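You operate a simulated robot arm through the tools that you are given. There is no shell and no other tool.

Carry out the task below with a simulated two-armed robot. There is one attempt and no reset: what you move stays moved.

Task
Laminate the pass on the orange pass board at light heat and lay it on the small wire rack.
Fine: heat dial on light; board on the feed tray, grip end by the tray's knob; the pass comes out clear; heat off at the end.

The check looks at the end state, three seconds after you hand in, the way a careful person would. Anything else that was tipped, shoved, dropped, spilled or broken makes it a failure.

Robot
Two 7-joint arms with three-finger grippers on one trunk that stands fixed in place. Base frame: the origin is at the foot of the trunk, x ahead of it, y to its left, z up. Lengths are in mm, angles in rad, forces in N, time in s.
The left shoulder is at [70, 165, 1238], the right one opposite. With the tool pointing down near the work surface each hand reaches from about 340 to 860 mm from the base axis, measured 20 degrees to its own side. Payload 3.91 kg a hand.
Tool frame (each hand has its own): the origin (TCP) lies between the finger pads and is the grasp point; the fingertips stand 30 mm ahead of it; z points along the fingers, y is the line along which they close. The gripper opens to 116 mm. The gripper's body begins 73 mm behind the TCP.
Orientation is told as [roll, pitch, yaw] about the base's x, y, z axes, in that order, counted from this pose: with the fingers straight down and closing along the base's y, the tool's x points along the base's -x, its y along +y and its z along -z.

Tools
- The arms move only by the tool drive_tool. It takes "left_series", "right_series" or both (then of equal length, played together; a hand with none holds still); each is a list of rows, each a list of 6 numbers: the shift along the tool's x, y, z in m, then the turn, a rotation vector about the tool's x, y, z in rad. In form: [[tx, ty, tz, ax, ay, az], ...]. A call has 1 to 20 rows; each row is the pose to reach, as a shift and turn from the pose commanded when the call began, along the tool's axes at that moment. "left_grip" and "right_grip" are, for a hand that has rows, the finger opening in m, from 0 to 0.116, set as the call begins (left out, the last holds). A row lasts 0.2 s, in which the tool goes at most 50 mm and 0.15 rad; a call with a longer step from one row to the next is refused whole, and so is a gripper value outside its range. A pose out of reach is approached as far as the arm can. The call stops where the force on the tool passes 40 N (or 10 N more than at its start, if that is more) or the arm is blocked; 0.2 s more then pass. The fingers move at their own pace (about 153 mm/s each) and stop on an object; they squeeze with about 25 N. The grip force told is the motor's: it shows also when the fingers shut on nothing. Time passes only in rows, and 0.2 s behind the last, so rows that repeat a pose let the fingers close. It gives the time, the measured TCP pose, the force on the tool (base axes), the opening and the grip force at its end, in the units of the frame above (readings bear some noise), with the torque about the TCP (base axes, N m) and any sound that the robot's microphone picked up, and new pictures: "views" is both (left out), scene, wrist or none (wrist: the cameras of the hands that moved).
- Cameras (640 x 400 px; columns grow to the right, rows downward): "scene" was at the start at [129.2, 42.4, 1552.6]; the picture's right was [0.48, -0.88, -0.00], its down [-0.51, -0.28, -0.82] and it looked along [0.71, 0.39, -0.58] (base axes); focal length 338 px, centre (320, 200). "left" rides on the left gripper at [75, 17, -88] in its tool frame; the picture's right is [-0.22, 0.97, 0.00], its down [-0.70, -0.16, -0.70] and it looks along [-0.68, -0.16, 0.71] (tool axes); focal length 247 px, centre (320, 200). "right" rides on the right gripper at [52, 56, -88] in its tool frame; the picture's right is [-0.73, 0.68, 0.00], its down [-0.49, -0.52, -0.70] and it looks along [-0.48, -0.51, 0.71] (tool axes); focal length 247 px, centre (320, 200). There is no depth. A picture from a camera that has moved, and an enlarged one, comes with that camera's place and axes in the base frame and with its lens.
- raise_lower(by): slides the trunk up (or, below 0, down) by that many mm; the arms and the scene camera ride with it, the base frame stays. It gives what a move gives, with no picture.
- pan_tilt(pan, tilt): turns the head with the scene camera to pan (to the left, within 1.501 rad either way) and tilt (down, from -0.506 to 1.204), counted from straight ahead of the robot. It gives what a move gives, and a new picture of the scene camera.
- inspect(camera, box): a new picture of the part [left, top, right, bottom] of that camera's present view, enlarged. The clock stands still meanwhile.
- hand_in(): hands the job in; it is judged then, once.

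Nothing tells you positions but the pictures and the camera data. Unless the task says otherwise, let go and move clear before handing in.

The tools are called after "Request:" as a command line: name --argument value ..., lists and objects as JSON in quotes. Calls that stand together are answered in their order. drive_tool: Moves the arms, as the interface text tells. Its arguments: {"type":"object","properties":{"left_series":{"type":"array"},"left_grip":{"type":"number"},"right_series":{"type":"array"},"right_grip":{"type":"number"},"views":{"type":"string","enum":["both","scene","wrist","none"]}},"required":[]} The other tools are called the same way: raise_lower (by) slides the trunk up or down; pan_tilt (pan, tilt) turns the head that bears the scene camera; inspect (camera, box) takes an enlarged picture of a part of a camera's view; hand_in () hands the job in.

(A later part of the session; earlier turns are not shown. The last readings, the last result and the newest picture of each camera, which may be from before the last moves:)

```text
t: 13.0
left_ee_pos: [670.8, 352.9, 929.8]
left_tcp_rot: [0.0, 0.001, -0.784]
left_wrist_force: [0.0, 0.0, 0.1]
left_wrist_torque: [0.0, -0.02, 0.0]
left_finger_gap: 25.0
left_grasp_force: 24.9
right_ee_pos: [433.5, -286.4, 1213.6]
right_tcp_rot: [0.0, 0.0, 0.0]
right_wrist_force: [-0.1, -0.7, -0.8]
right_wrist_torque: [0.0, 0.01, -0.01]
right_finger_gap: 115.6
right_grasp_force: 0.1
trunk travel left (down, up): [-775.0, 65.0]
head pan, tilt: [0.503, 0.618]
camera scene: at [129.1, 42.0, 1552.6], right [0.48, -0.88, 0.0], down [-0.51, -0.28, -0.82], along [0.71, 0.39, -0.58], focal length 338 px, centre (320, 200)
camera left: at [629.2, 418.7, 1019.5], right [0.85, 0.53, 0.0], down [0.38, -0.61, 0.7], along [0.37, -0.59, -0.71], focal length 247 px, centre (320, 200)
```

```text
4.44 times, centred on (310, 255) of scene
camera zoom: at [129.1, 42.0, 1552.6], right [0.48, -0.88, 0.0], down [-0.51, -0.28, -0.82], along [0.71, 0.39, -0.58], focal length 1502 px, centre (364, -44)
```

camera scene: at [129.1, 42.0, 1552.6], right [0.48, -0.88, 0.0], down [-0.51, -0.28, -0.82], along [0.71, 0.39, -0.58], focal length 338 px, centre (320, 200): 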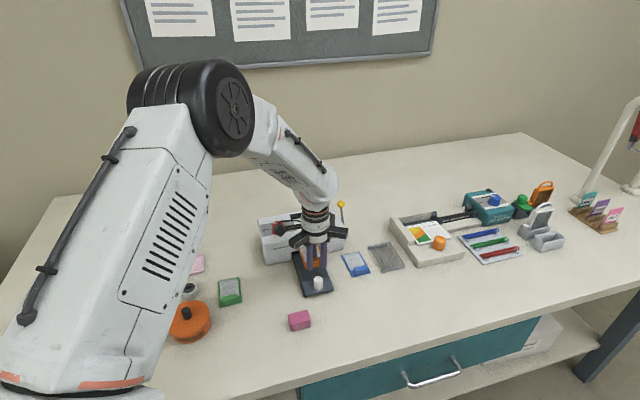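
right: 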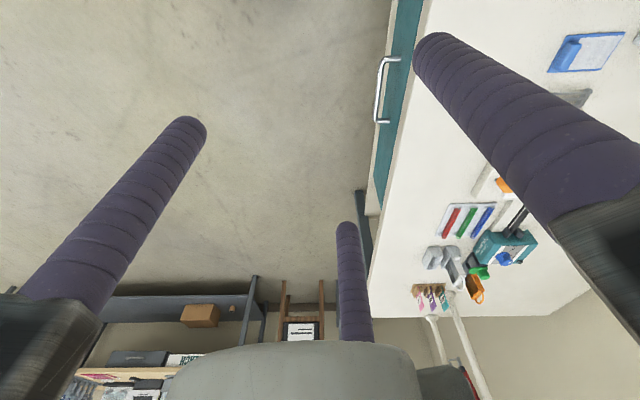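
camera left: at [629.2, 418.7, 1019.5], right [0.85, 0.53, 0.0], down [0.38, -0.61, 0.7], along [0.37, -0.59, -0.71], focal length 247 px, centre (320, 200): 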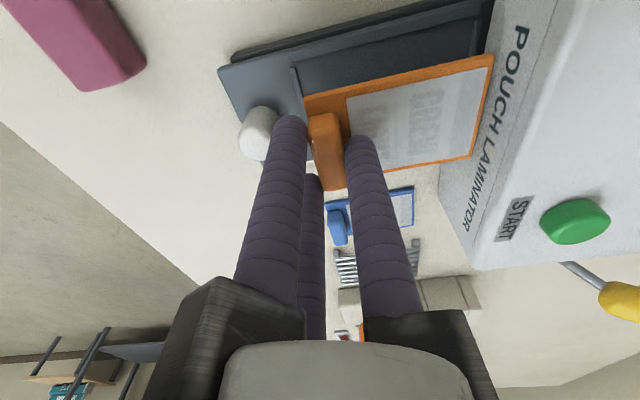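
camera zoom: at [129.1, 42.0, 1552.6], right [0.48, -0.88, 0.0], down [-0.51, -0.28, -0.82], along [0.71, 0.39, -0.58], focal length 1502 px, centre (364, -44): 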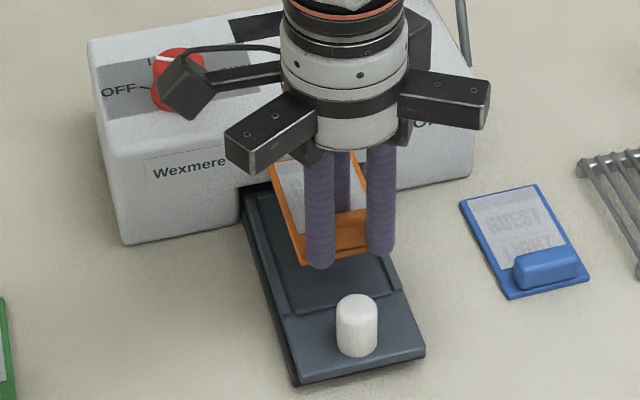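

The board hovers over the tray. I'll zoom tighter from both cameras to check the alignment against the tray rails.

Request:
inspect --camera "scene" --box '[298, 240, 352, 276]'

Request:
inspect --camera "left" --box '[200, 20, 360, 130]'

Request:
inspect --camera "left" --box '[360, 0, 520, 100]'

```text
11.11 times, centred on (325, 258) of scene
camera zoom: at [129.1, 42.0, 1552.6], right [0.48, -0.88, 0.0], down [-0.51, -0.28, -0.82], along [0.71, 0.39, -0.58], focal length 3754 px, centre (264, -444)
```

zoom: 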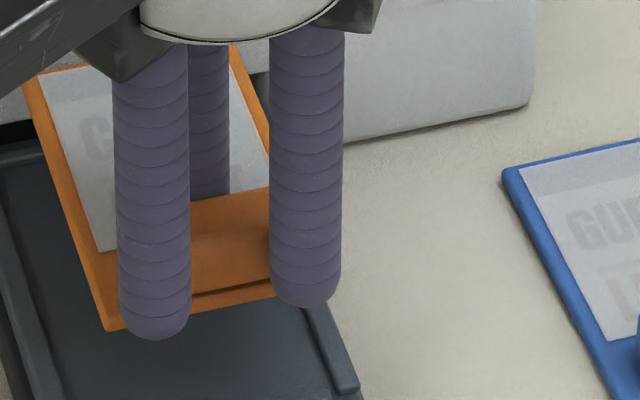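

```text
3.64 times, centred on (280, 75) of left
camera zoom: at [629.2, 418.7, 1019.5], right [0.85, 0.53, 0.0], down [0.38, -0.61, 0.7], along [0.37, -0.59, -0.71], focal length 898 px, centre (466, 654)
```

zoom: 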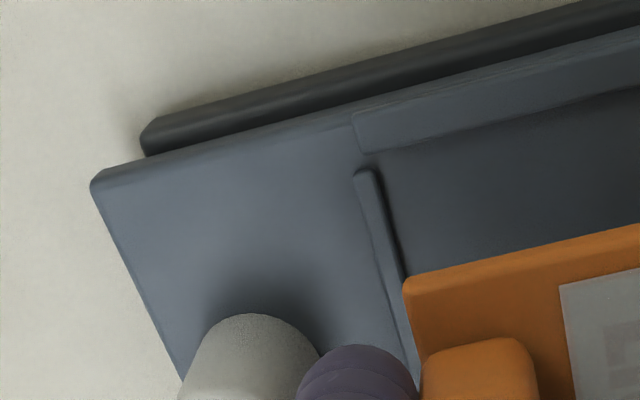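

```text
4.00 times, centred on (440, 50) of left
camera zoom: at [629.2, 418.7, 1019.5], right [0.85, 0.53, 0.0], down [0.38, -0.61, 0.7], along [0.37, -0.59, -0.71], focal length 988 px, centre (-160, 800)
```

zoom: 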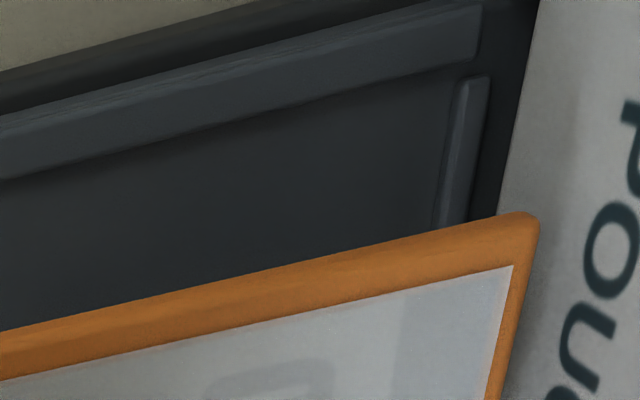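

The wrist and scene measurements agree that the recess centre is about 4 mm further toward tool +x than the board. I'll shift by that and lower to just above the tray floor.

Request:
drive_tool --left_series '[[0.0043, 0, 0, 0, 0, 0], [0.0043, 0, 0.01, 0, 0, 0], [0.0043, 0, 0.02, 0, 0, 0], [0.0043, 0, 0.025, 0, 0, 0], [0.0043, 0, 0.025, 0, 0, 0]]' --views "wrist"

Request:
inspect --camera "left" --box '[260, 30, 520, 200]'

Request:
inspect --camera "scene" --box '[298, 245, 352, 281]'

```text
t: 14.2
left_ee_pos: [667.5, 357.2, 905.0]
left_tcp_rot: [0.001, 0.002, -0.786]
left_wrist_force: [0.3, 0.1, -0.4]
left_wrist_torque: [-0.02, 0.01, 0.0]
left_finger_gap: 25.1
left_grasp_force: 25.4
right_ee_pos: [433.7, -287.6, 1214.4]
right_tcp_rot: [-0.001, -0.002, -0.001]
right_wrist_force: [0.5, -0.4, 1.0]
right_wrist_torque: [0.02, 0.03, 0.03]
right_finger_gap: 116.0
right_grasp_force: 0.1
trunk travel left (down, up): [-775.0, 65.0]
head pan, tilt: [0.503, 0.618]
camera left: at [625.9, 422.5, 994.3], right [0.85, 0.53, 0.0], down [0.38, -0.61, 0.7], along [0.37, -0.59, -0.71], focal length 247 px, centre (320, 200)
```

left: 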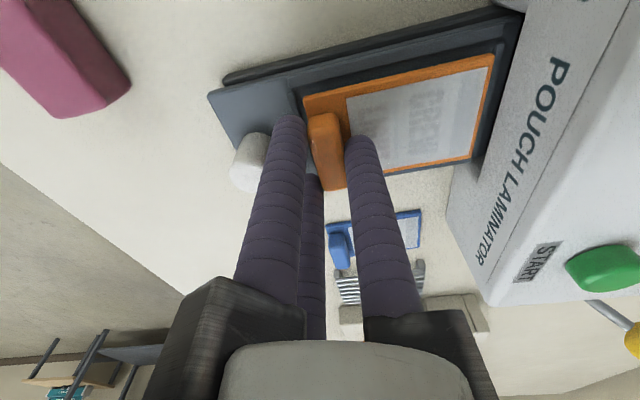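

```text
2.35 times, centred on (390, 115) of left
camera zoom: at [625.9, 422.5, 994.3], right [0.85, 0.53, 0.0], down [0.38, -0.61, 0.7], along [0.37, -0.59, -0.71], focal length 581 px, centre (155, 400)
```

zoom: 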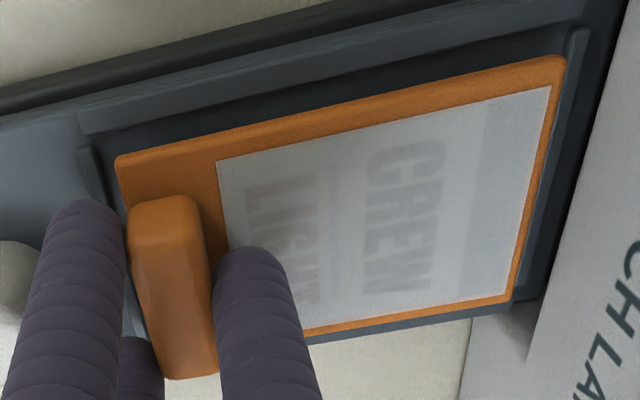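

```text
11.11 times, centred on (325, 263) of scene
camera zoom: at [129.3, 42.2, 1552.5], right [0.48, -0.88, 0.0], down [-0.51, -0.28, -0.82], along [0.71, 0.39, -0.58], focal length 3754 px, centre (264, -500)
```

zoom: 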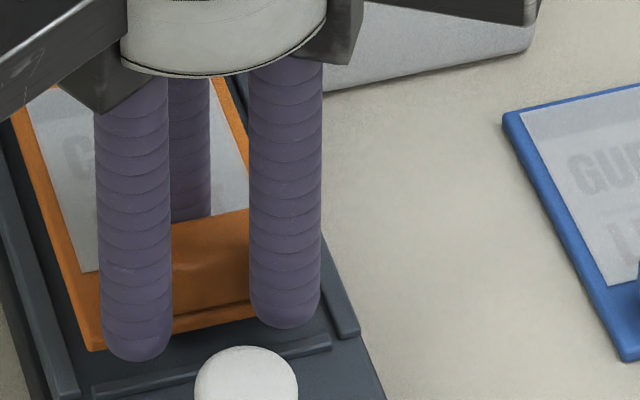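

Request:
inspect --camera "scene" --box '[300, 262, 340, 284]'

Request:
inspect --camera "left" --box '[370, 120, 500, 190]'

Request:
inspect --camera "left" --box '[280, 40, 400, 120]'

```text
16.00 times, centred on (320, 273) of scene
camera zoom: at [129.3, 42.2, 1552.5], right [0.48, -0.88, 0.0], down [-0.51, -0.28, -0.82], along [0.71, 0.39, -0.58], focal length 5405 px, centre (320, -968)
```

zoom: 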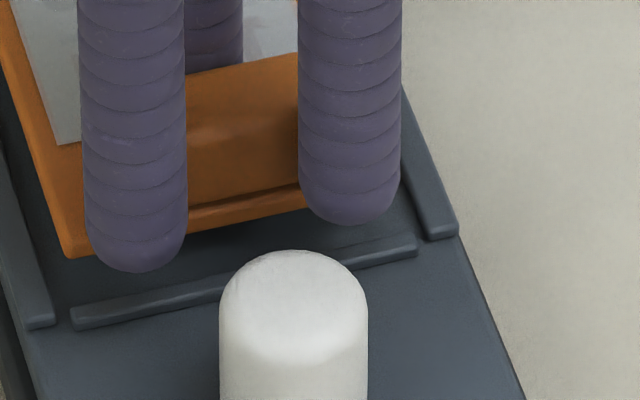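

```text
4.92 times, centred on (435, 155) of left
camera zoom: at [625.9, 422.5, 994.3], right [0.85, 0.53, 0.0], down [0.38, -0.61, 0.7], along [0.37, -0.59, -0.71], focal length 1216 px, centre (-246, 422)
```

zoom: 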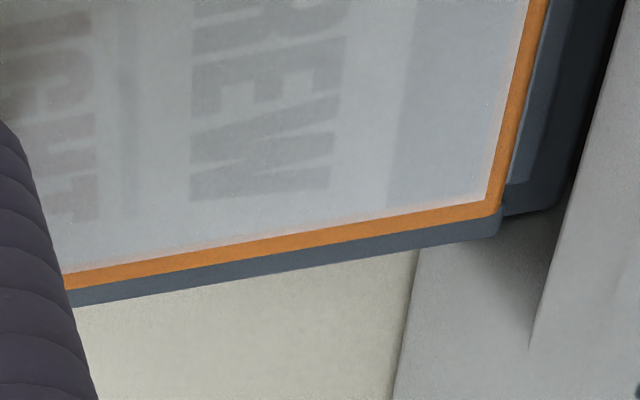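

```text
5.00 times, centred on (340, 80) of left
camera zoom: at [625.9, 422.5, 994.3], right [0.85, 0.53, 0.0], down [0.38, -0.61, 0.7], along [0.37, -0.59, -0.71], focal length 1235 px, centre (220, 800)
```

zoom: 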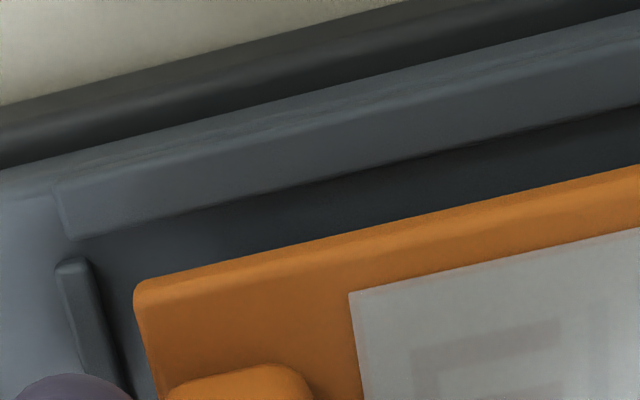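

Clearances are about 4–6 mm on all sides, so the board is centred. I'll creep down until I feel it touch the tray floor.

Request:
drive_tool --left_series '[[0, 0, 0.003, 0, 0, 0], [0, 0, 0.005, 0, 0, 0], [0, 0, 0.005, 0, 0, 0]]' --views "none"

```text
t: 15.0
left_ee_pos: [668.7, 358.4, 899.6]
left_tcp_rot: [0.0, -0.001, -0.785]
left_wrist_force: [1.0, 0.2, -0.9]
left_wrist_torque: [-0.02, 0.02, 0.0]
left_finger_gap: 25.0
left_grasp_force: 24.4
right_ee_pos: [433.7, -286.7, 1213.8]
right_tcp_rot: [0.0, 0.001, 0.0]
right_wrist_force: [0.1, 0.3, -0.1]
right_wrist_torque: [-0.01, 0.01, 0.03]
right_finger_gap: 116.1
right_grasp_force: 0.0
trunk travel left (down, up): [-775.0, 65.0]
head pan, tilt: [0.503, 0.618]
```

Request:
drive_tool --left_series '[[0, 0, 0.001, 0, 0, 0], [0, 0, 0.002, 0, 0, 0], [0, 0, 0.002, 0, 0, 0]]' --views "none"

```text
t: 15.8
left_ee_pos: [668.3, 356.4, 898.8]
left_tcp_rot: [-0.001, -0.001, -0.787]
left_wrist_force: [-0.7, 0.9, 0.3]
left_wrist_torque: [-0.03, -0.01, 0.0]
left_finger_gap: 25.3
left_grasp_force: 25.2
right_ee_pos: [433.4, -286.8, 1214.2]
right_tcp_rot: [0.001, 0.001, -0.001]
right_wrist_force: [-0.4, 0.3, -0.7]
right_wrist_torque: [-0.03, 0.03, 0.03]
right_finger_gap: 115.9
right_grasp_force: 0.0
trunk travel left (down, up): [-775.0, 65.0]
head pan, tilt: [0.503, 0.618]
```

No contact yet, so I'll continue down in small steps.

Request:
drive_tool --left_series '[[0, 0, 0.001, 0, 0, 0], [0, 0, 0.002, 0, 0, 0], [0, 0, 0.002, 0, 0, 0]]' --views "none"

Request:
inspect --camera "scene" --box '[300, 262, 340, 284]'

Request:
inspect --camera "left" --box '[280, 30, 520, 190]'

```text
t: 16.6
left_ee_pos: [667.5, 357.0, 896.8]
left_tcp_rot: [0.001, -0.001, -0.785]
left_wrist_force: [-0.1, 0.9, 6.2]
left_wrist_torque: [0.08, -0.02, 0.03]
left_finger_gap: 25.0
left_grasp_force: 24.7
right_ee_pos: [433.9, -287.8, 1213.3]
right_tcp_rot: [0.0, 0.002, 0.001]
right_wrist_force: [0.2, -0.2, 0.6]
right_wrist_torque: [0.02, 0.03, -0.03]
right_finger_gap: 115.9
right_grasp_force: 0.1
trunk travel left (down, up): [-775.0, 65.0]
head pan, tilt: [0.503, 0.618]
```

```text
16.00 times, centred on (320, 273) of scene
camera zoom: at [128.3, 42.0, 1552.7], right [0.48, -0.88, 0.0], down [-0.51, -0.28, -0.82], along [0.71, 0.39, -0.58], focal length 5405 px, centre (320, -968)
```

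zoom: 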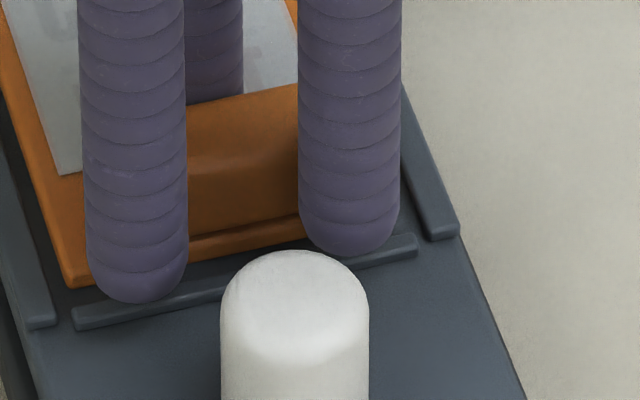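

```text
2.50 times, centred on (400, 110) of left
camera zoom: at [625.8, 422.7, 986.7], right [0.85, 0.53, 0.0], down [0.38, -0.61, 0.7], along [0.37, -0.59, -0.71], focal length 617 px, centre (120, 425)
```

zoom: 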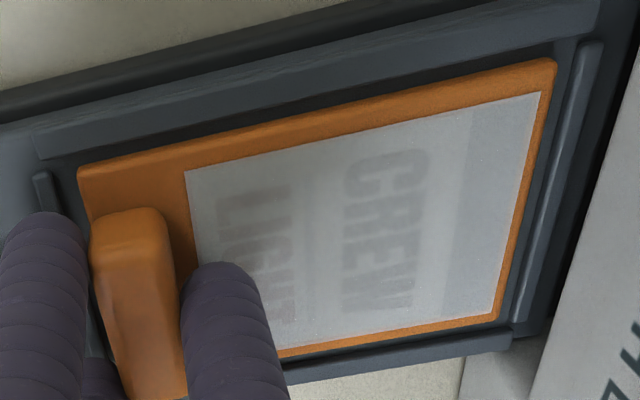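

Contact at about 6 N, and the board sits in the recess with the grip end by the knob. I'll ease off 1 mm and open the fingers.

Request:
drive_tool --left_series '[[0, 0, -0.001, 0, 0, 0], [0, 0, -0.001, 0, 0, 0], [0, 0, -0.001, 0, 0, 0]]' --left_grip 0.042 --views "wrist"

Request:
inspect --camera "scene" --box '[300, 262, 340, 284]'

```text
t: 17.4
left_ee_pos: [666.7, 358.1, 896.1]
left_tcp_rot: [0.0, 0.0, -0.786]
left_wrist_force: [0.2, -0.5, -0.9]
left_wrist_torque: [-0.04, 0.0, -0.01]
left_finger_gap: 41.9
left_grasp_force: 0.0
right_ee_pos: [434.2, -286.7, 1213.8]
right_tcp_rot: [0.0, 0.0, 0.0]
right_wrist_force: [0.5, -0.2, -0.8]
right_wrist_torque: [0.0, 0.02, 0.01]
right_finger_gap: 116.2
right_grasp_force: 0.1
trunk travel left (down, up): [-775.0, 65.0]
head pan, tilt: [0.503, 0.618]
camera left: at [626.0, 423.1, 986.6], right [0.85, 0.53, 0.0], down [0.38, -0.61, 0.7], along [0.37, -0.59, -0.71], focal length 247 px, centre (320, 200)
```

left: 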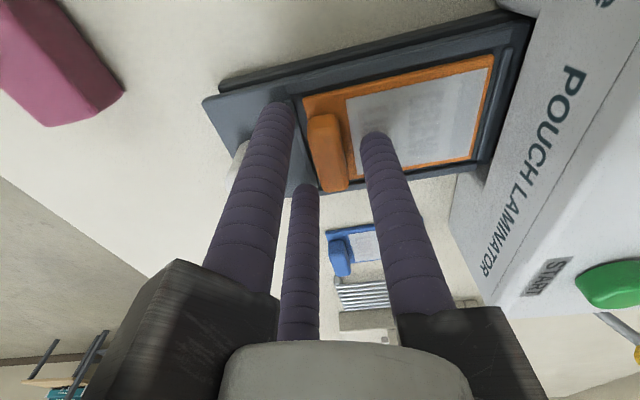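

```text
16.00 times, centred on (320, 273) of scene
camera zoom: at [129.5, 42.4, 1552.5], right [0.48, -0.88, 0.0], down [-0.51, -0.28, -0.82], along [0.71, 0.39, -0.58], focal length 5405 px, centre (320, -968)
```

zoom: 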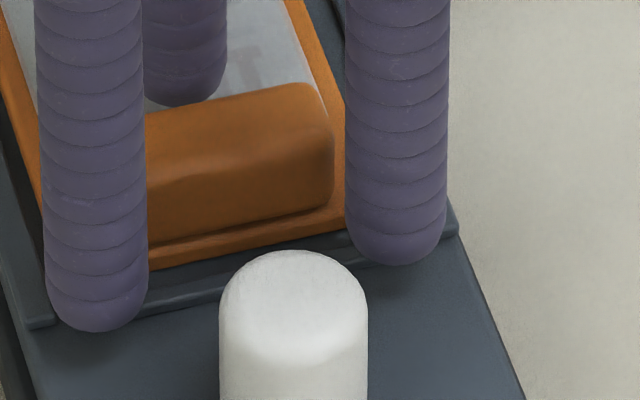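

Released cleanly. Raising straight up and checking how the board lies.

Request:
drive_tool --left_series '[[0, 0, -0.01, 0, 0, 0], [0, 0, -0.03, 0, 0, 0], [0, 0, -0.07, 0, 0, 0], [0, 0, -0.11, 0, 0, 0], [0, 0, -0.15, 0, 0, 0], [0, 0, -0.15, 0, 0, 0]]'

Request:
inspect --camera "scene" --box '[280, 235, 350, 300]'

Request:
inspect --camera "left" --box '[260, 10, 480, 160]'

```text
t: 18.8
left_ee_pos: [667.4, 357.8, 1048.7]
left_tcp_rot: [0.0, 0.001, -0.786]
left_wrist_force: [-0.3, -0.5, 1.1]
left_wrist_torque: [-0.02, -0.01, -0.01]
left_finger_gap: 41.9
left_grasp_force: 0.0
right_ee_pos: [434.7, -285.7, 1213.4]
right_tcp_rot: [0.0, 0.002, 0.001]
right_wrist_force: [0.6, -0.4, -0.2]
right_wrist_torque: [-0.03, 0.02, -0.03]
right_finger_gap: 116.3
right_grasp_force: 0.1
trunk travel left (down, up): [-775.0, 65.0]
head pan, tilt: [0.503, 0.618]
camera scene: at [129.9, 42.6, 1552.5], right [0.48, -0.88, 0.0], down [-0.51, -0.28, -0.82], along [0.71, 0.39, -0.58], focal length 338 px, centre (320, 200)
camera left: at [626.2, 422.7, 1139.0], right [0.85, 0.53, 0.0], down [0.38, -0.61, 0.7], along [0.37, -0.59, -0.71], focal length 247 px, centre (320, 200)
```

scene: 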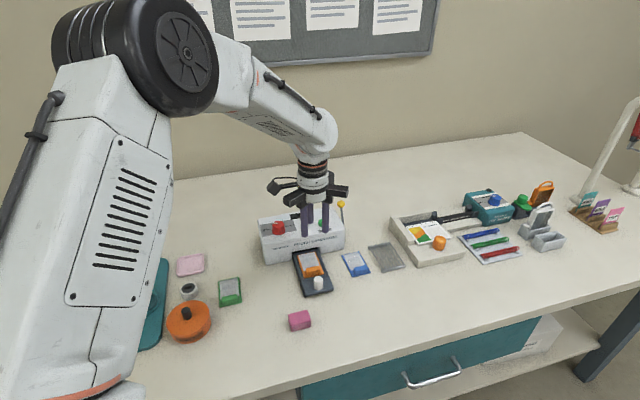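
left: 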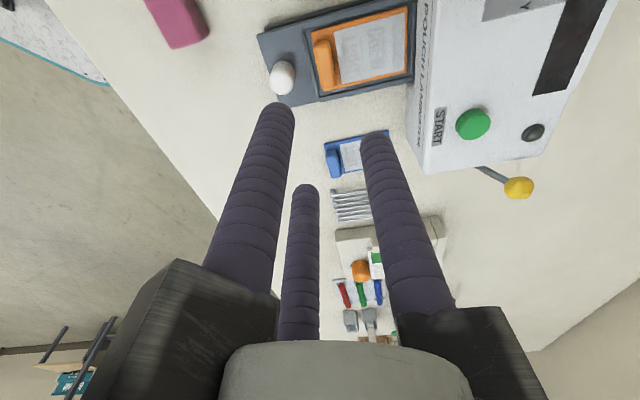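

```text
6.15 times, centred on (315, 268) of scene
camera zoom: at [129.9, 42.6, 1552.5], right [0.48, -0.88, 0.0], down [-0.51, -0.28, -0.82], along [0.71, 0.39, -0.58], focal length 2079 px, centre (351, -215)
```

zoom: 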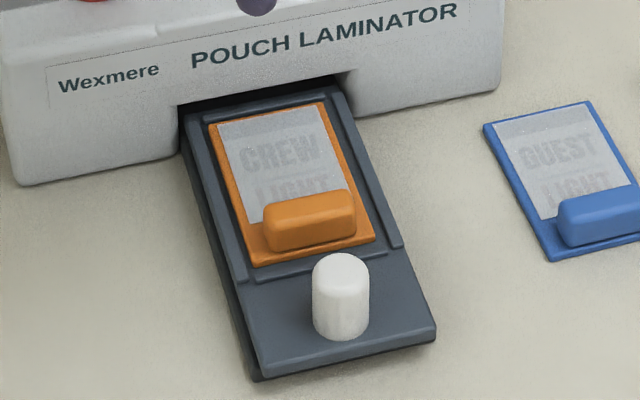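

```text
2.67 times, centred on (370, 85) of left
camera zoom: at [626.2, 422.7, 1139.0], right [0.85, 0.53, 0.0], down [0.38, -0.61, 0.7], along [0.37, -0.59, -0.71], focal length 659 px, centre (187, 507)
```

zoom: 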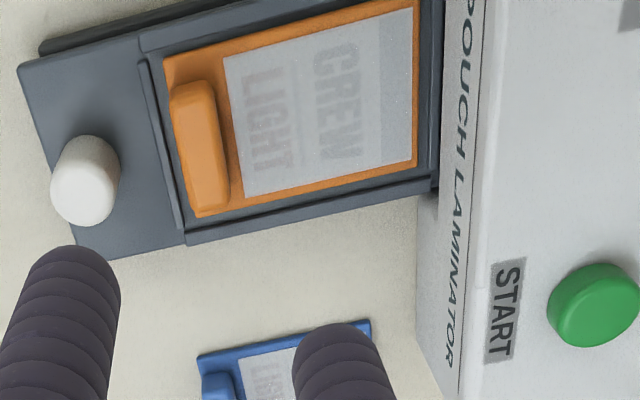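

The board lies properly in the recess with its grip by the knob. Next I'll move over the heat dial at yaw 0.5, leaving room to turn 60° clockwise.

Request:
drive_tool --left_series '[[0.0074, 0.015, 0.002, 0, 0, -0.1428], [0.0148, 0.03, 0.004, 0, 0, -0.2856], [0.0222, 0.045, 0.006, 0, 0, -0.4283], [0.0296, 0.06, 0.008, 0, 0, -0.5711], [0.0369, 0.0749, 0.01, 0, 0, -0.7139], [0.0443, 0.0899, 0.012, 0, 0, -0.8567], [0.0517, 0.1049, 0.014, 0, 0, -0.9994], [0.0591, 0.1199, 0.016, 0, 0, -1.1422], [0.0665, 0.1349, 0.018, 0, 0, -1.285], [0.0665, 0.1349, 0.018, 0, 0, -1.285]]' --left_grip 0.06

Request:
inspect --camera "left" --box '[240, 40, 400, 140]'

Request:
inspect --camera "scene" --box '[250, 180, 350, 250]'

```text
t: 21.0
left_ee_pos: [716.2, 500.8, 1030.1]
left_tcp_rot: [0.0, -0.001, 0.503]
left_wrist_force: [-1.4, -0.9, 0.0]
left_wrist_torque: [0.05, -0.01, -0.01]
left_finger_gap: 60.0
left_grasp_force: 0.1
right_ee_pos: [433.3, -287.5, 1213.3]
right_tcp_rot: [-0.001, 0.0, 0.001]
right_wrist_force: [-0.1, -0.7, 0.7]
right_wrist_torque: [-0.02, -0.02, -0.02]
right_finger_gap: 116.0
right_grasp_force: 0.1
trunk travel left (down, up): [-775.0, 65.0]
head pan, tilt: [0.503, 0.618]
camera scene: at [129.0, 41.8, 1552.6], right [0.48, -0.88, 0.0], down [-0.51, -0.28, -0.82], along [0.71, 0.39, -0.58], focal length 338 px, centre (320, 200)
camera left: at [641.4, 479.8, 1118.8], right [-0.27, 0.96, 0.0], down [0.69, 0.19, 0.7], along [0.67, 0.19, -0.71], focal length 247 px, centre (320, 200)
```

scene: 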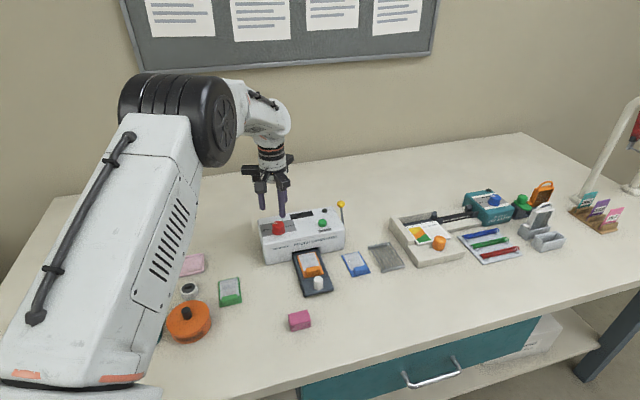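
left: 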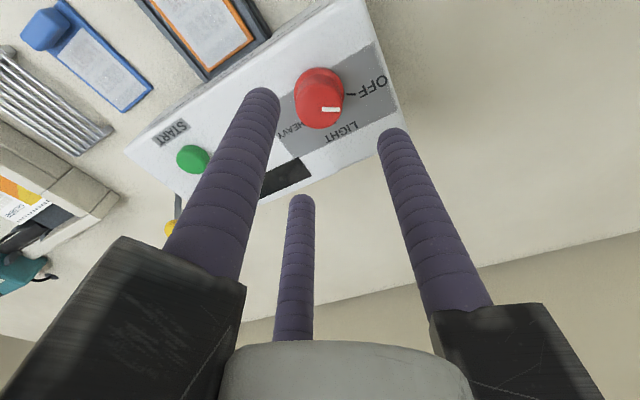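

```text
4.00 times, centred on (320, 90) of left
camera zoom: at [641.4, 479.8, 1118.8], right [-0.27, 0.96, 0.0], down [0.69, 0.19, 0.7], along [0.67, 0.19, -0.71], focal length 988 px, centre (320, 640)
```

zoom: 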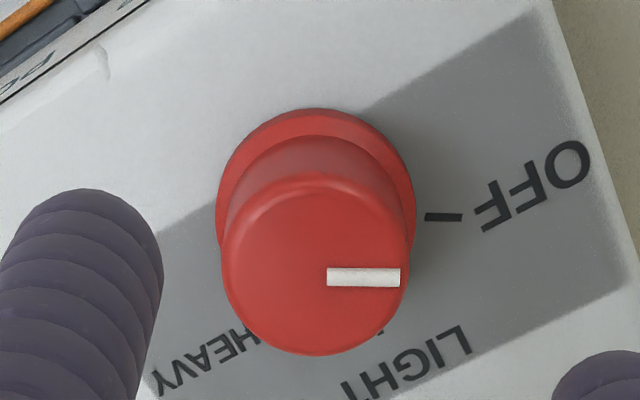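

```text
5.71 times, centred on (300, 215) of scene
camera zoom: at [129.0, 41.8, 1552.6], right [0.48, -0.88, 0.0], down [-0.51, -0.28, -0.82], along [0.71, 0.39, -0.58], focal length 1930 px, centre (434, 114)
```

zoom: 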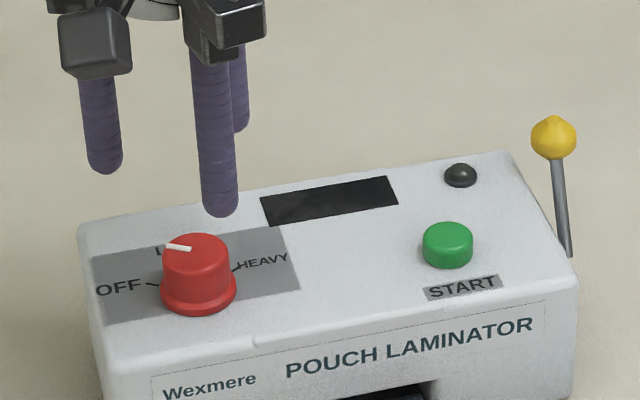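

The dial centre is at tool (+2.5, 0) and the dial is about 33 mm across. I'll centre on it and go down so the tips straddle the knob above the flange.

Request:
drive_tool --left_series '[[0.0025, 0, 0.02, 0, 0, 0], [0.0025, 0, 0.045, 0, 0, 0], [0.0025, 0, 0.066, 0, 0, 0], [0.0025, 0, 0.066, 0, 0, 0]]'

Request:
inspect --camera "left" --box '[220, 60, 440, 210]'

Request:
inspect --camera "scene" --box '[250, 195, 320, 245]'

```text
t: 22.0
left_ee_pos: [712.4, 499.1, 962.4]
left_tcp_rot: [0.0, 0.0, 0.502]
left_wrist_force: [0.2, 0.7, 0.0]
left_wrist_torque: [0.01, -0.01, 0.0]
left_finger_gap: 60.0
left_grasp_force: 0.0
right_ee_pos: [434.4, -287.7, 1214.0]
right_tcp_rot: [0.0, 0.0, -0.001]
right_wrist_force: [-0.6, 0.0, -0.4]
right_wrist_torque: [-0.01, -0.01, 0.02]
right_finger_gap: 116.0
right_grasp_force: 0.0
trunk travel left (down, up): [-775.0, 65.0]
head pan, tilt: [0.503, 0.618]
camera scene: at [128.9, 42.2, 1552.6], right [0.48, -0.88, 0.0], down [-0.51, -0.28, -0.82], along [0.71, 0.39, -0.58], focal length 338 px, centre (320, 200)
camera left: at [638.4, 478.9, 1052.4], right [-0.27, 0.96, 0.0], down [0.69, 0.19, 0.7], along [0.67, 0.19, -0.71], focal length 247 px, centre (320, 200)
```

scene: 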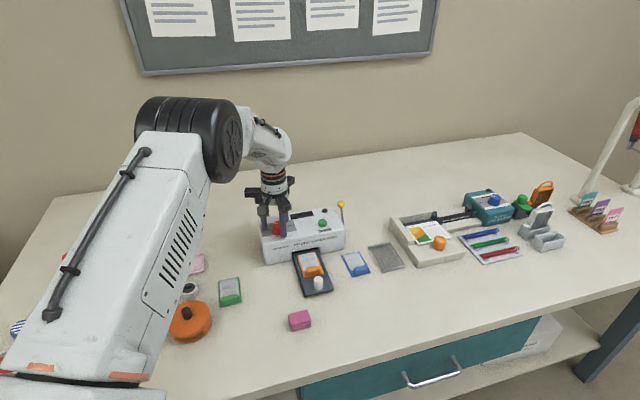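
left: 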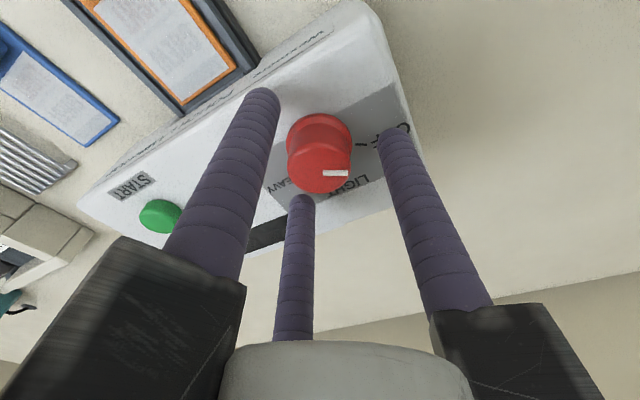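

```text
2.67 times, centred on (330, 135) of left
camera zoom: at [638.4, 478.9, 1052.4], right [-0.27, 0.96, 0.0], down [0.69, 0.19, 0.7], along [0.67, 0.19, -0.71], focal length 659 px, centre (293, 373)
```

zoom: 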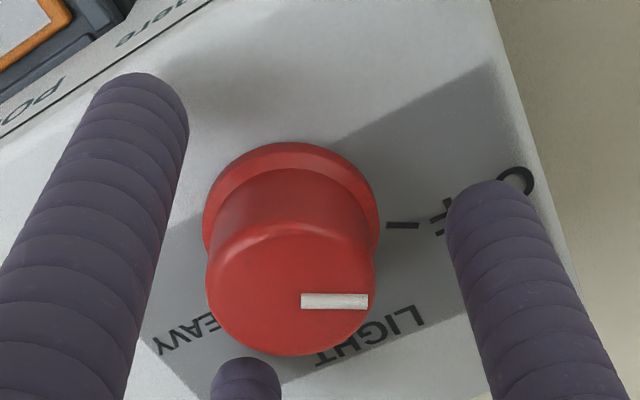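

```text
8.00 times, centred on (285, 220) of scene
camera zoom: at [128.9, 42.2, 1552.6], right [0.48, -0.88, 0.0], down [-0.51, -0.28, -0.82], along [0.71, 0.39, -0.58], focal length 2703 px, centre (600, 40)
```

zoom: 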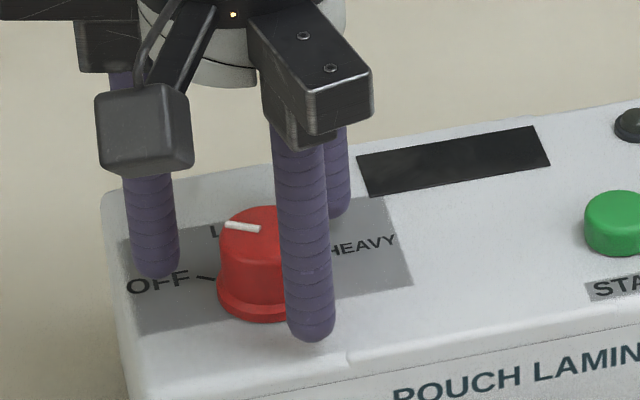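

The fingers straddle the dial evenly. Closing on it.

Request:
drive_tool --left_series '[[-0.001, 0, 0, 0, 0, 0], [-0.001, 0, 0, 0, 0, 0], [-0.001, 0, 0, 0, 0, 0]]' --left_grip 0.02 --views "wrist"

```text
t: 22.8
left_ee_pos: [714.6, 499.7, 962.3]
left_tcp_rot: [0.001, -0.003, 0.5]
left_wrist_force: [-3.0, -2.0, 2.1]
left_wrist_torque: [-0.11, 0.11, 0.0]
left_finger_gap: 33.5
left_grasp_force: 45.3
right_ee_pos: [434.0, -287.3, 1213.3]
right_tcp_rot: [0.001, -0.001, 0.0]
right_wrist_force: [-0.2, -0.4, 0.6]
right_wrist_torque: [-0.01, 0.01, 0.03]
right_finger_gap: 116.0
right_grasp_force: 0.0
trunk travel left (down, up): [-775.0, 65.0]
head pan, tilt: [0.503, 0.618]
camera left: at [639.1, 478.7, 1052.6], right [-0.27, 0.96, 0.0], down [0.69, 0.19, 0.7], along [0.67, 0.19, -0.71], focal length 247 px, centre (320, 200)
```

left: 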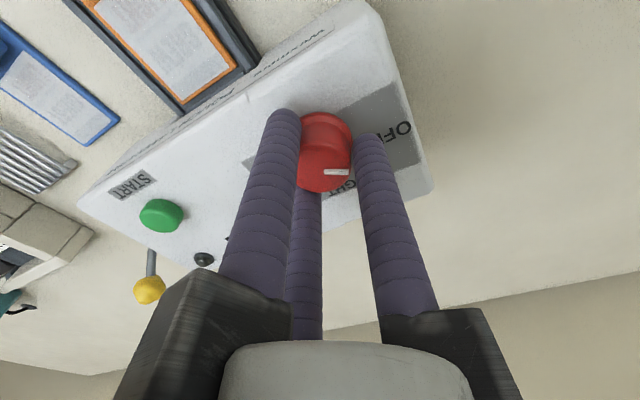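

The dial is gripped at a 33.5 mm gap. A small side force says the dial centre is about 1.5 mm further toward tool +x, so I'll ease there and turn 60° clockwise to LIGHT.

Request:
drive_tool --left_series '[[0.0015, 0, 0, 0, 0, 0], [0.0015, 0, 0, 0, 0, 0.13], [0.0015, 0, 0, 0, 0, 0.26], [0.0015, 0, 0, 0, 0, 0.39], [0.0015, 0, 0, 0, 0, 0.52], [0.0015, 0, 0, 0, 0, 0.65], [0.0015, 0, 0, 0, 0, 0.78], [0.0015, 0, 0, 0, 0, 0.91], [0.0015, 0, 0, 0, 0, 1.03], [0.0015, 0, 0, 0, 0, 1.03]]'

Request:
inspect --camera "scene" --box '[250, 195, 350, 260]'

Request:
inspect --camera "left" --box '[220, 60, 440, 210]'

```text
t: 25.0
left_ee_pos: [714.4, 499.7, 963.3]
left_tcp_rot: [0.002, 0.002, -0.53]
left_wrist_force: [10.8, 10.8, 7.0]
left_wrist_torque: [0.23, -0.43, -0.04]
left_finger_gap: 33.6
left_grasp_force: 44.7
right_ee_pos: [435.9, -286.3, 1213.7]
right_tcp_rot: [0.0, 0.001, 0.0]
right_wrist_force: [-0.4, 0.1, 0.0]
right_wrist_torque: [0.0, -0.01, 0.03]
right_finger_gap: 115.8
right_grasp_force: 0.0
trunk travel left (down, up): [-775.0, 65.0]
head pan, tilt: [0.503, 0.618]
camera scene: at [130.2, 43.4, 1552.5], right [0.48, -0.88, 0.0], down [-0.51, -0.28, -0.81], along [0.71, 0.39, -0.58], focal length 338 px, centre (320, 200)
camera left: at [657.3, 552.1, 1052.7], right [0.69, 0.73, 0.0], down [0.52, -0.49, 0.7], along [0.51, -0.48, -0.71], focal length 247 px, centre (320, 200)
```

scene: 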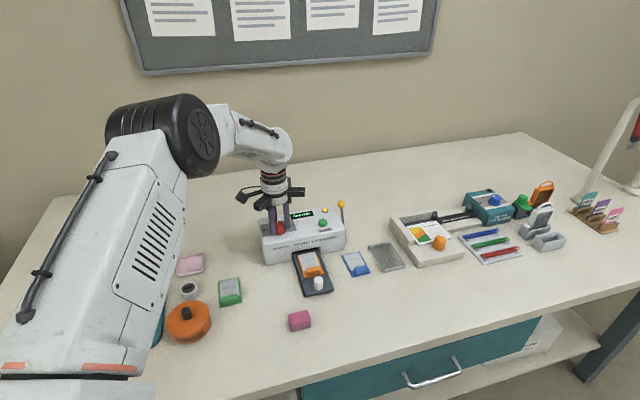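
left: 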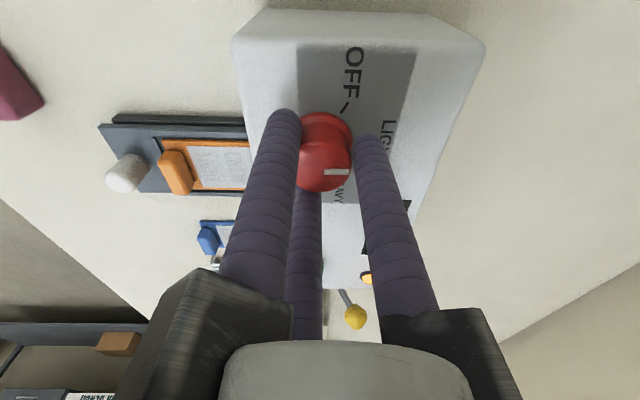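

```text
6.15 times, centred on (300, 228) of scene
camera zoom: at [130.2, 43.4, 1552.5], right [0.48, -0.88, 0.0], down [-0.51, -0.28, -0.81], along [0.71, 0.39, -0.58], focal length 2079 px, centre (443, 31)
```

zoom: 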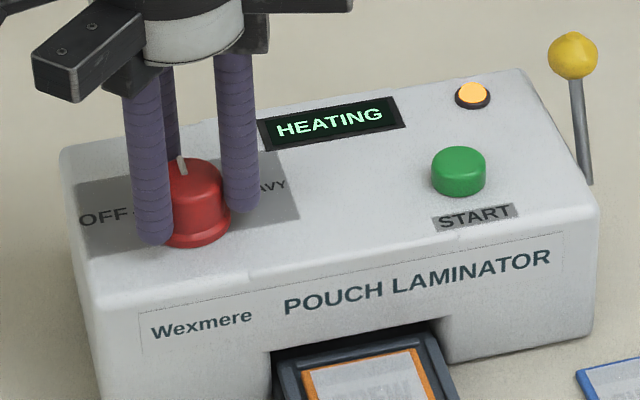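

```text
2.67 times, centred on (330, 135) of left
camera zoom: at [657.3, 552.1, 1052.7], right [0.69, 0.73, 0.0], down [0.52, -0.49, 0.7], along [0.51, -0.48, -0.71], focal length 659 px, centre (293, 373)
```

zoom: 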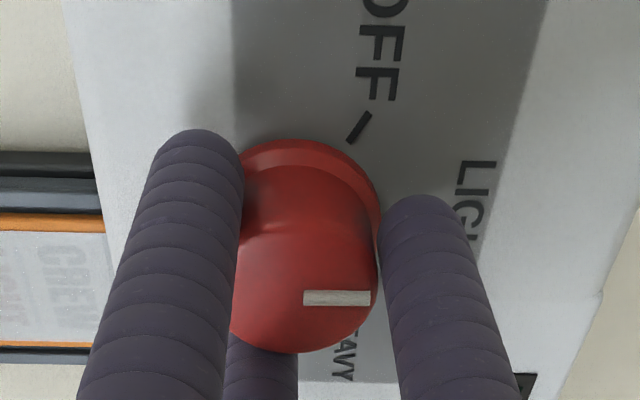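

The display reads HEATING and the lamp is amber. I'll open the fingers to relieve the side force, rise clear and check the pointer.

Request:
drive_tool --left_series '[[0, 0, 0, 0, 0, 0], [0, 0, 0, 0, 0, 0], [0, 0, -0.03, 0, 0, 0], [0, 0, -0.06, 0, 0, 0], [0, 0, -0.1, 0, 0, 0], [0, 0, -0.1, 0, 0, 0]]' --left_grip 0.06

Request:
inspect --camera "scene" --box '[250, 195, 350, 260]'

Request:
inspect --camera "left" --box '[220, 30, 440, 180]'

```text
t: 26.4
left_ee_pos: [710.4, 497.7, 1062.3]
left_tcp_rot: [0.001, 0.0, -0.53]
left_wrist_force: [0.5, 0.3, -0.2]
left_wrist_torque: [-0.01, 0.02, -0.02]
left_finger_gap: 59.9
left_grasp_force: 0.0
right_ee_pos: [434.3, -286.8, 1214.2]
right_tcp_rot: [0.001, 0.003, 0.0]
right_wrist_force: [-0.9, 0.4, -0.3]
right_wrist_torque: [0.02, -0.01, -0.02]
right_finger_gap: 116.0
right_grasp_force: 0.0
trunk travel left (down, up): [-775.0, 65.0]
head pan, tilt: [0.503, 0.618]
camera scene: at [129.6, 42.5, 1552.5], right [0.48, -0.88, 0.0], down [-0.51, -0.28, -0.82], along [0.71, 0.39, -0.58], focal length 338 px, centre (320, 200)
camera left: at [654.3, 551.4, 1151.8], right [0.69, 0.73, 0.0], down [0.52, -0.49, 0.7], along [0.51, -0.48, -0.71], focal length 247 px, centre (320, 200)
```

scene: 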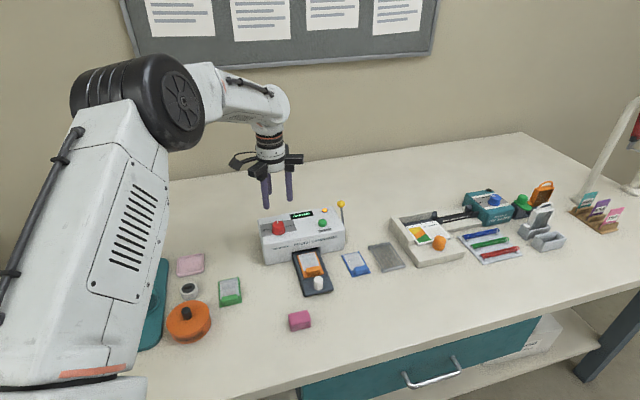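
left: 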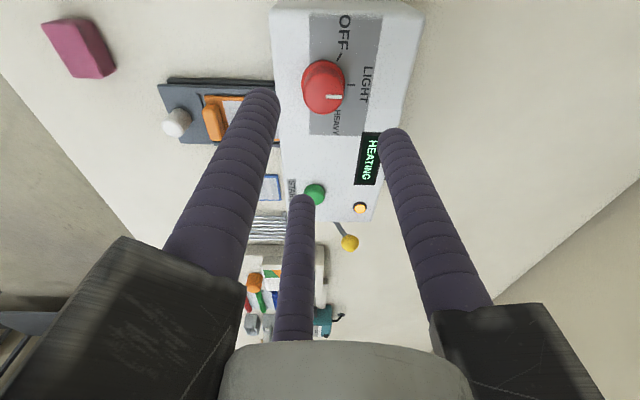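

```text
6.15 times, centred on (300, 228) of scene
camera zoom: at [129.6, 42.5, 1552.5], right [0.48, -0.88, 0.0], down [-0.51, -0.28, -0.82], along [0.71, 0.39, -0.58], focal length 2079 px, centre (443, 31)
```

zoom: 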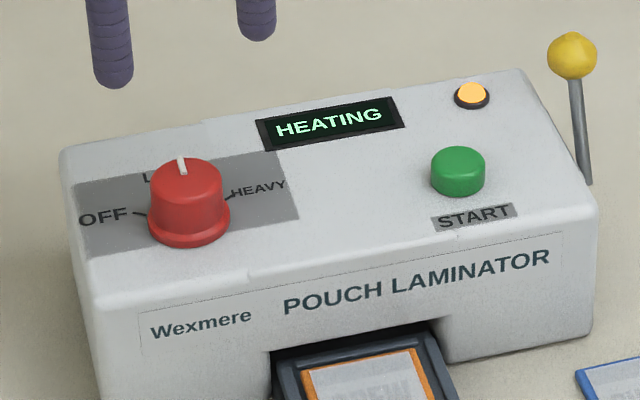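

```text
2.67 times, centred on (330, 105) of left
camera zoom: at [654.3, 551.4, 1151.8], right [0.69, 0.73, 0.0], down [0.52, -0.49, 0.7], along [0.51, -0.48, -0.71], focal length 659 px, centre (293, 453)
```

zoom: 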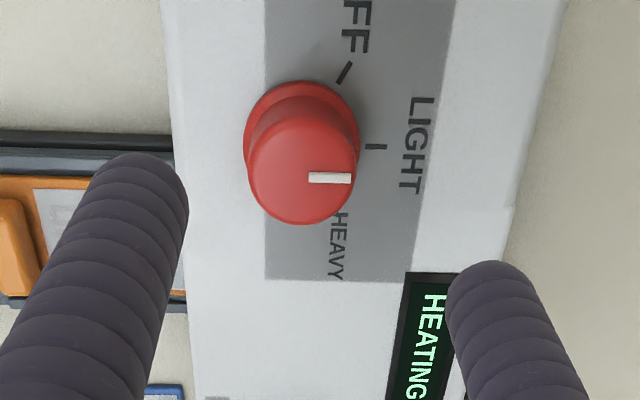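

The pointer is exactly on LIGHT and the laminator hasn't moved. While it heats, I'll move above the tray knob at a yaw where two fingers would straddle it toward the machine, and watch the display.

Request:
drive_tool --left_series '[[-0.0044, -0.0302, 0.005, 0, 0, -0.132], [-0.0088, -0.0603, 0.01, 0, 0, -0.264], [-0.0132, -0.0905, 0.02, 0, 0, -0.396], [-0.0175, -0.1207, 0.035, 0, 0, -0.528], [-0.0219, -0.1508, 0.05, 0, 0, -0.66], [-0.0263, -0.181, 0.063, 0, 0, -0.792], [-0.0263, -0.181, 0.063, 0, 0, -0.792]]' --left_grip 0.05

Request:
inspect --camera "scene" --box '[250, 195, 350, 300]'

Request:
inspect --camera "left" --box '[200, 30, 440, 190]'

```text
t: 28.0
left_ee_pos: [645.1, 327.9, 1000.0]
left_tcp_rot: [0.001, -0.001, 0.264]
left_wrist_force: [0.7, 0.4, 0.3]
left_wrist_torque: [-0.01, -0.03, -0.01]
left_finger_gap: 50.0
left_grasp_force: 0.0
right_ee_pos: [434.9, -286.2, 1215.4]
right_tcp_rot: [0.001, 0.0, 0.001]
right_wrist_force: [0.4, 0.0, 0.1]
right_wrist_torque: [0.0, 0.0, 0.03]
right_finger_gap: 116.0
right_grasp_force: 0.0
trunk travel left (down, up): [-775.0, 65.0]
head pan, tilt: [0.503, 0.618]
camera scene: at [129.1, 42.9, 1552.5], right [0.48, -0.88, 0.0], down [-0.51, -0.28, -0.82], along [0.71, 0.39, -0.58], focal length 338 px, centre (320, 200)
camera left: at [567.8, 326.2, 1088.4], right [-0.04, 1.0, 0.0], down [0.71, 0.03, 0.7], along [0.7, 0.03, -0.71], focal length 247 px, centre (320, 200)
```

scene: 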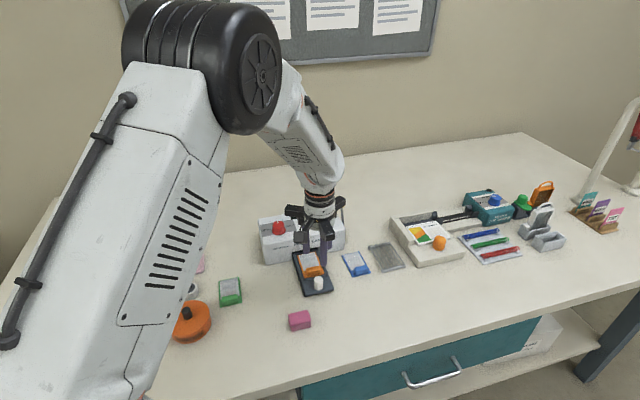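
left: 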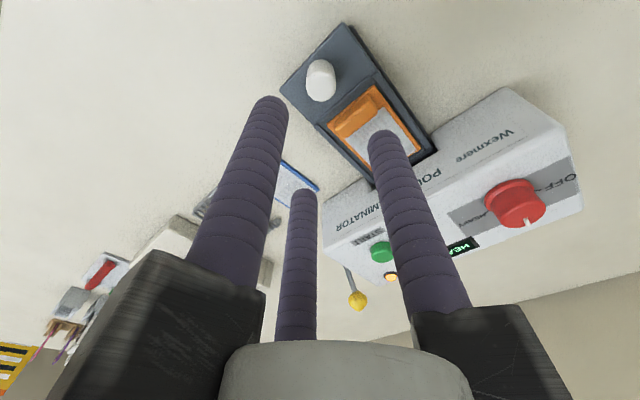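

```text
3.81 times, centred on (300, 248) of scene
camera zoom: at [129.1, 42.9, 1552.5], right [0.48, -0.88, 0.0], down [-0.51, -0.28, -0.82], along [0.71, 0.39, -0.58], focal length 1287 px, centre (396, 19)
```

zoom: 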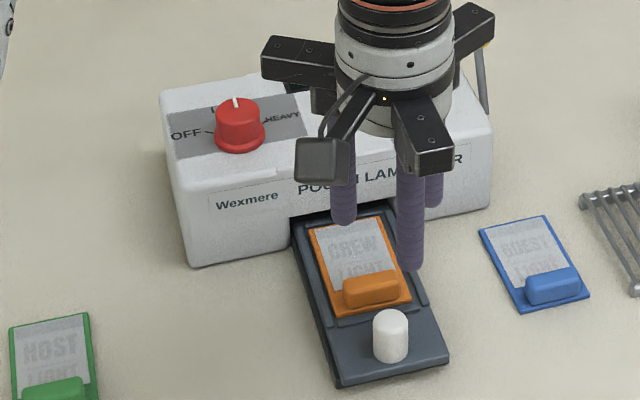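

```text
2.50 times, centred on (320, 110) of left
camera zoom: at [567.8, 326.2, 1088.4], right [-0.04, 1.0, 0.0], down [0.71, 0.03, 0.7], along [0.7, 0.03, -0.71], focal length 617 px, centre (320, 425)
```

zoom: 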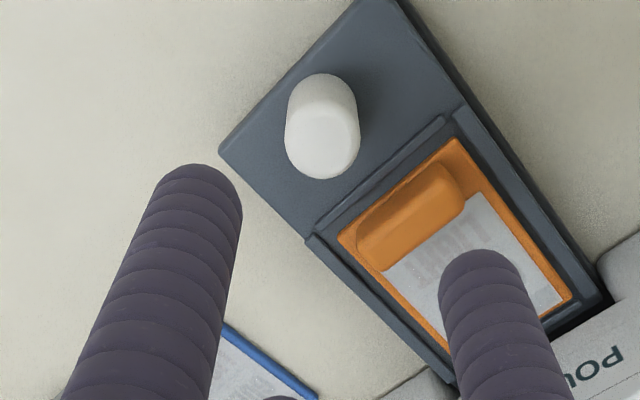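

It's still heating (amber lamp). The knob centre is at tool (+4, +2). I'll descend around it with the fingers open and watch the display from there.

Request:
drive_tool --left_series '[[0.004, 0.002, 0.03, 0, 0, 0], [0.004, 0.002, 0.06, 0, 0, 0], [0.004, 0.002, 0.085, 0, 0, 0], [0.004, 0.002, 0.1, 0, 0, 0], [0.004, 0.002, 0.1, 0, 0, 0]]'

Request:
inspect --camera "scene" --box '[250, 195, 350, 300]'

Request:
inspect --camera "left" --box '[220, 60, 440, 210]'

```text
t: 29.2
left_ee_pos: [640.5, 329.5, 898.9]
left_tcp_rot: [-0.001, 0.0, 0.262]
left_wrist_force: [0.4, 0.5, -0.8]
left_wrist_torque: [0.01, 0.01, 0.0]
left_finger_gap: 50.0
left_grasp_force: 0.0
right_ee_pos: [433.6, -287.2, 1214.0]
right_tcp_rot: [0.001, 0.0, 0.001]
right_wrist_force: [0.5, -0.7, -1.1]
right_wrist_torque: [-0.01, 0.01, -0.02]
right_finger_gap: 116.0
right_grasp_force: 0.1
trunk travel left (down, up): [-775.0, 65.0]
head pan, tilt: [0.503, 0.618]
camera scene: at [128.9, 42.2, 1552.6], right [0.48, -0.88, 0.0], down [-0.51, -0.28, -0.82], along [0.71, 0.39, -0.58], focal length 338 px, centre (320, 200)
camera left: at [562.6, 327.5, 989.3], right [-0.04, 1.0, 0.0], down [0.71, 0.03, 0.7], along [0.7, 0.03, -0.71], focal length 247 px, centre (320, 200)
```

scene: 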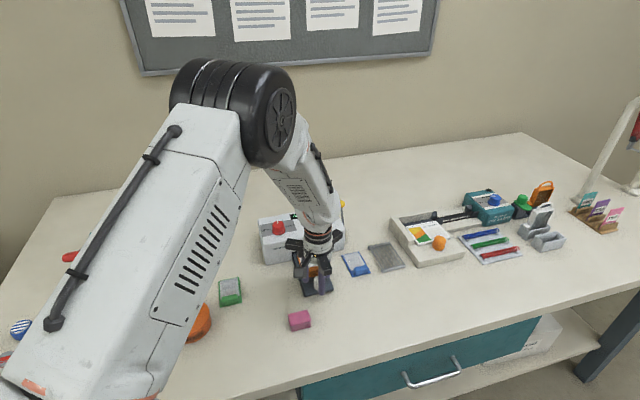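
left: 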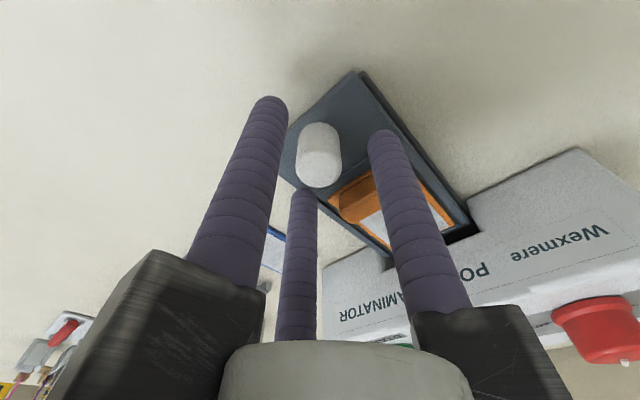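

```text
3.81 times, centred on (300, 248) of scene
camera zoom: at [128.9, 42.2, 1552.6], right [0.48, -0.88, 0.0], down [-0.51, -0.28, -0.82], along [0.71, 0.39, -0.58], focal length 1287 px, centre (396, 19)
```

zoom: 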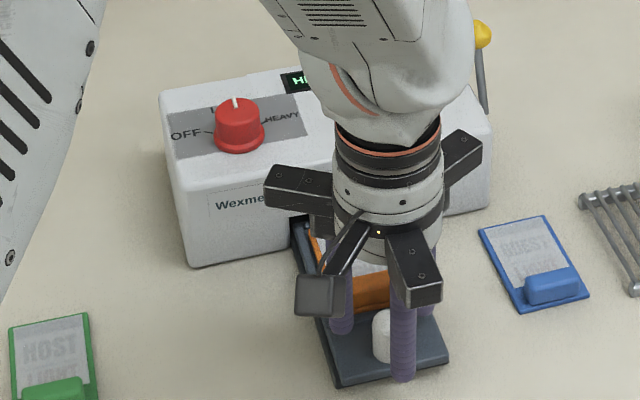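

```text
2.67 times, centred on (330, 135) of left
camera zoom: at [562.6, 327.5, 989.3], right [-0.04, 1.0, 0.0], down [0.71, 0.03, 0.7], along [0.7, 0.03, -0.71], focal length 659 px, centre (293, 373)
```

zoom: 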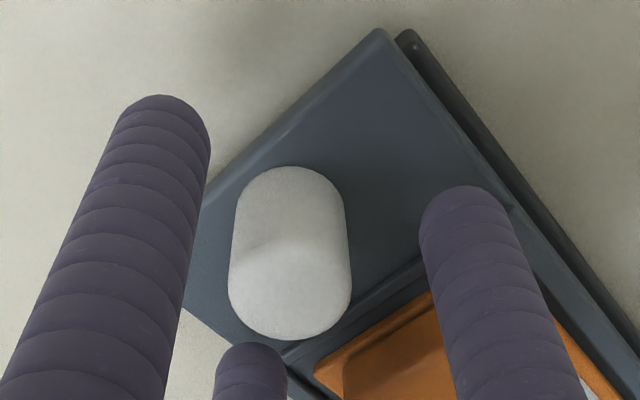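

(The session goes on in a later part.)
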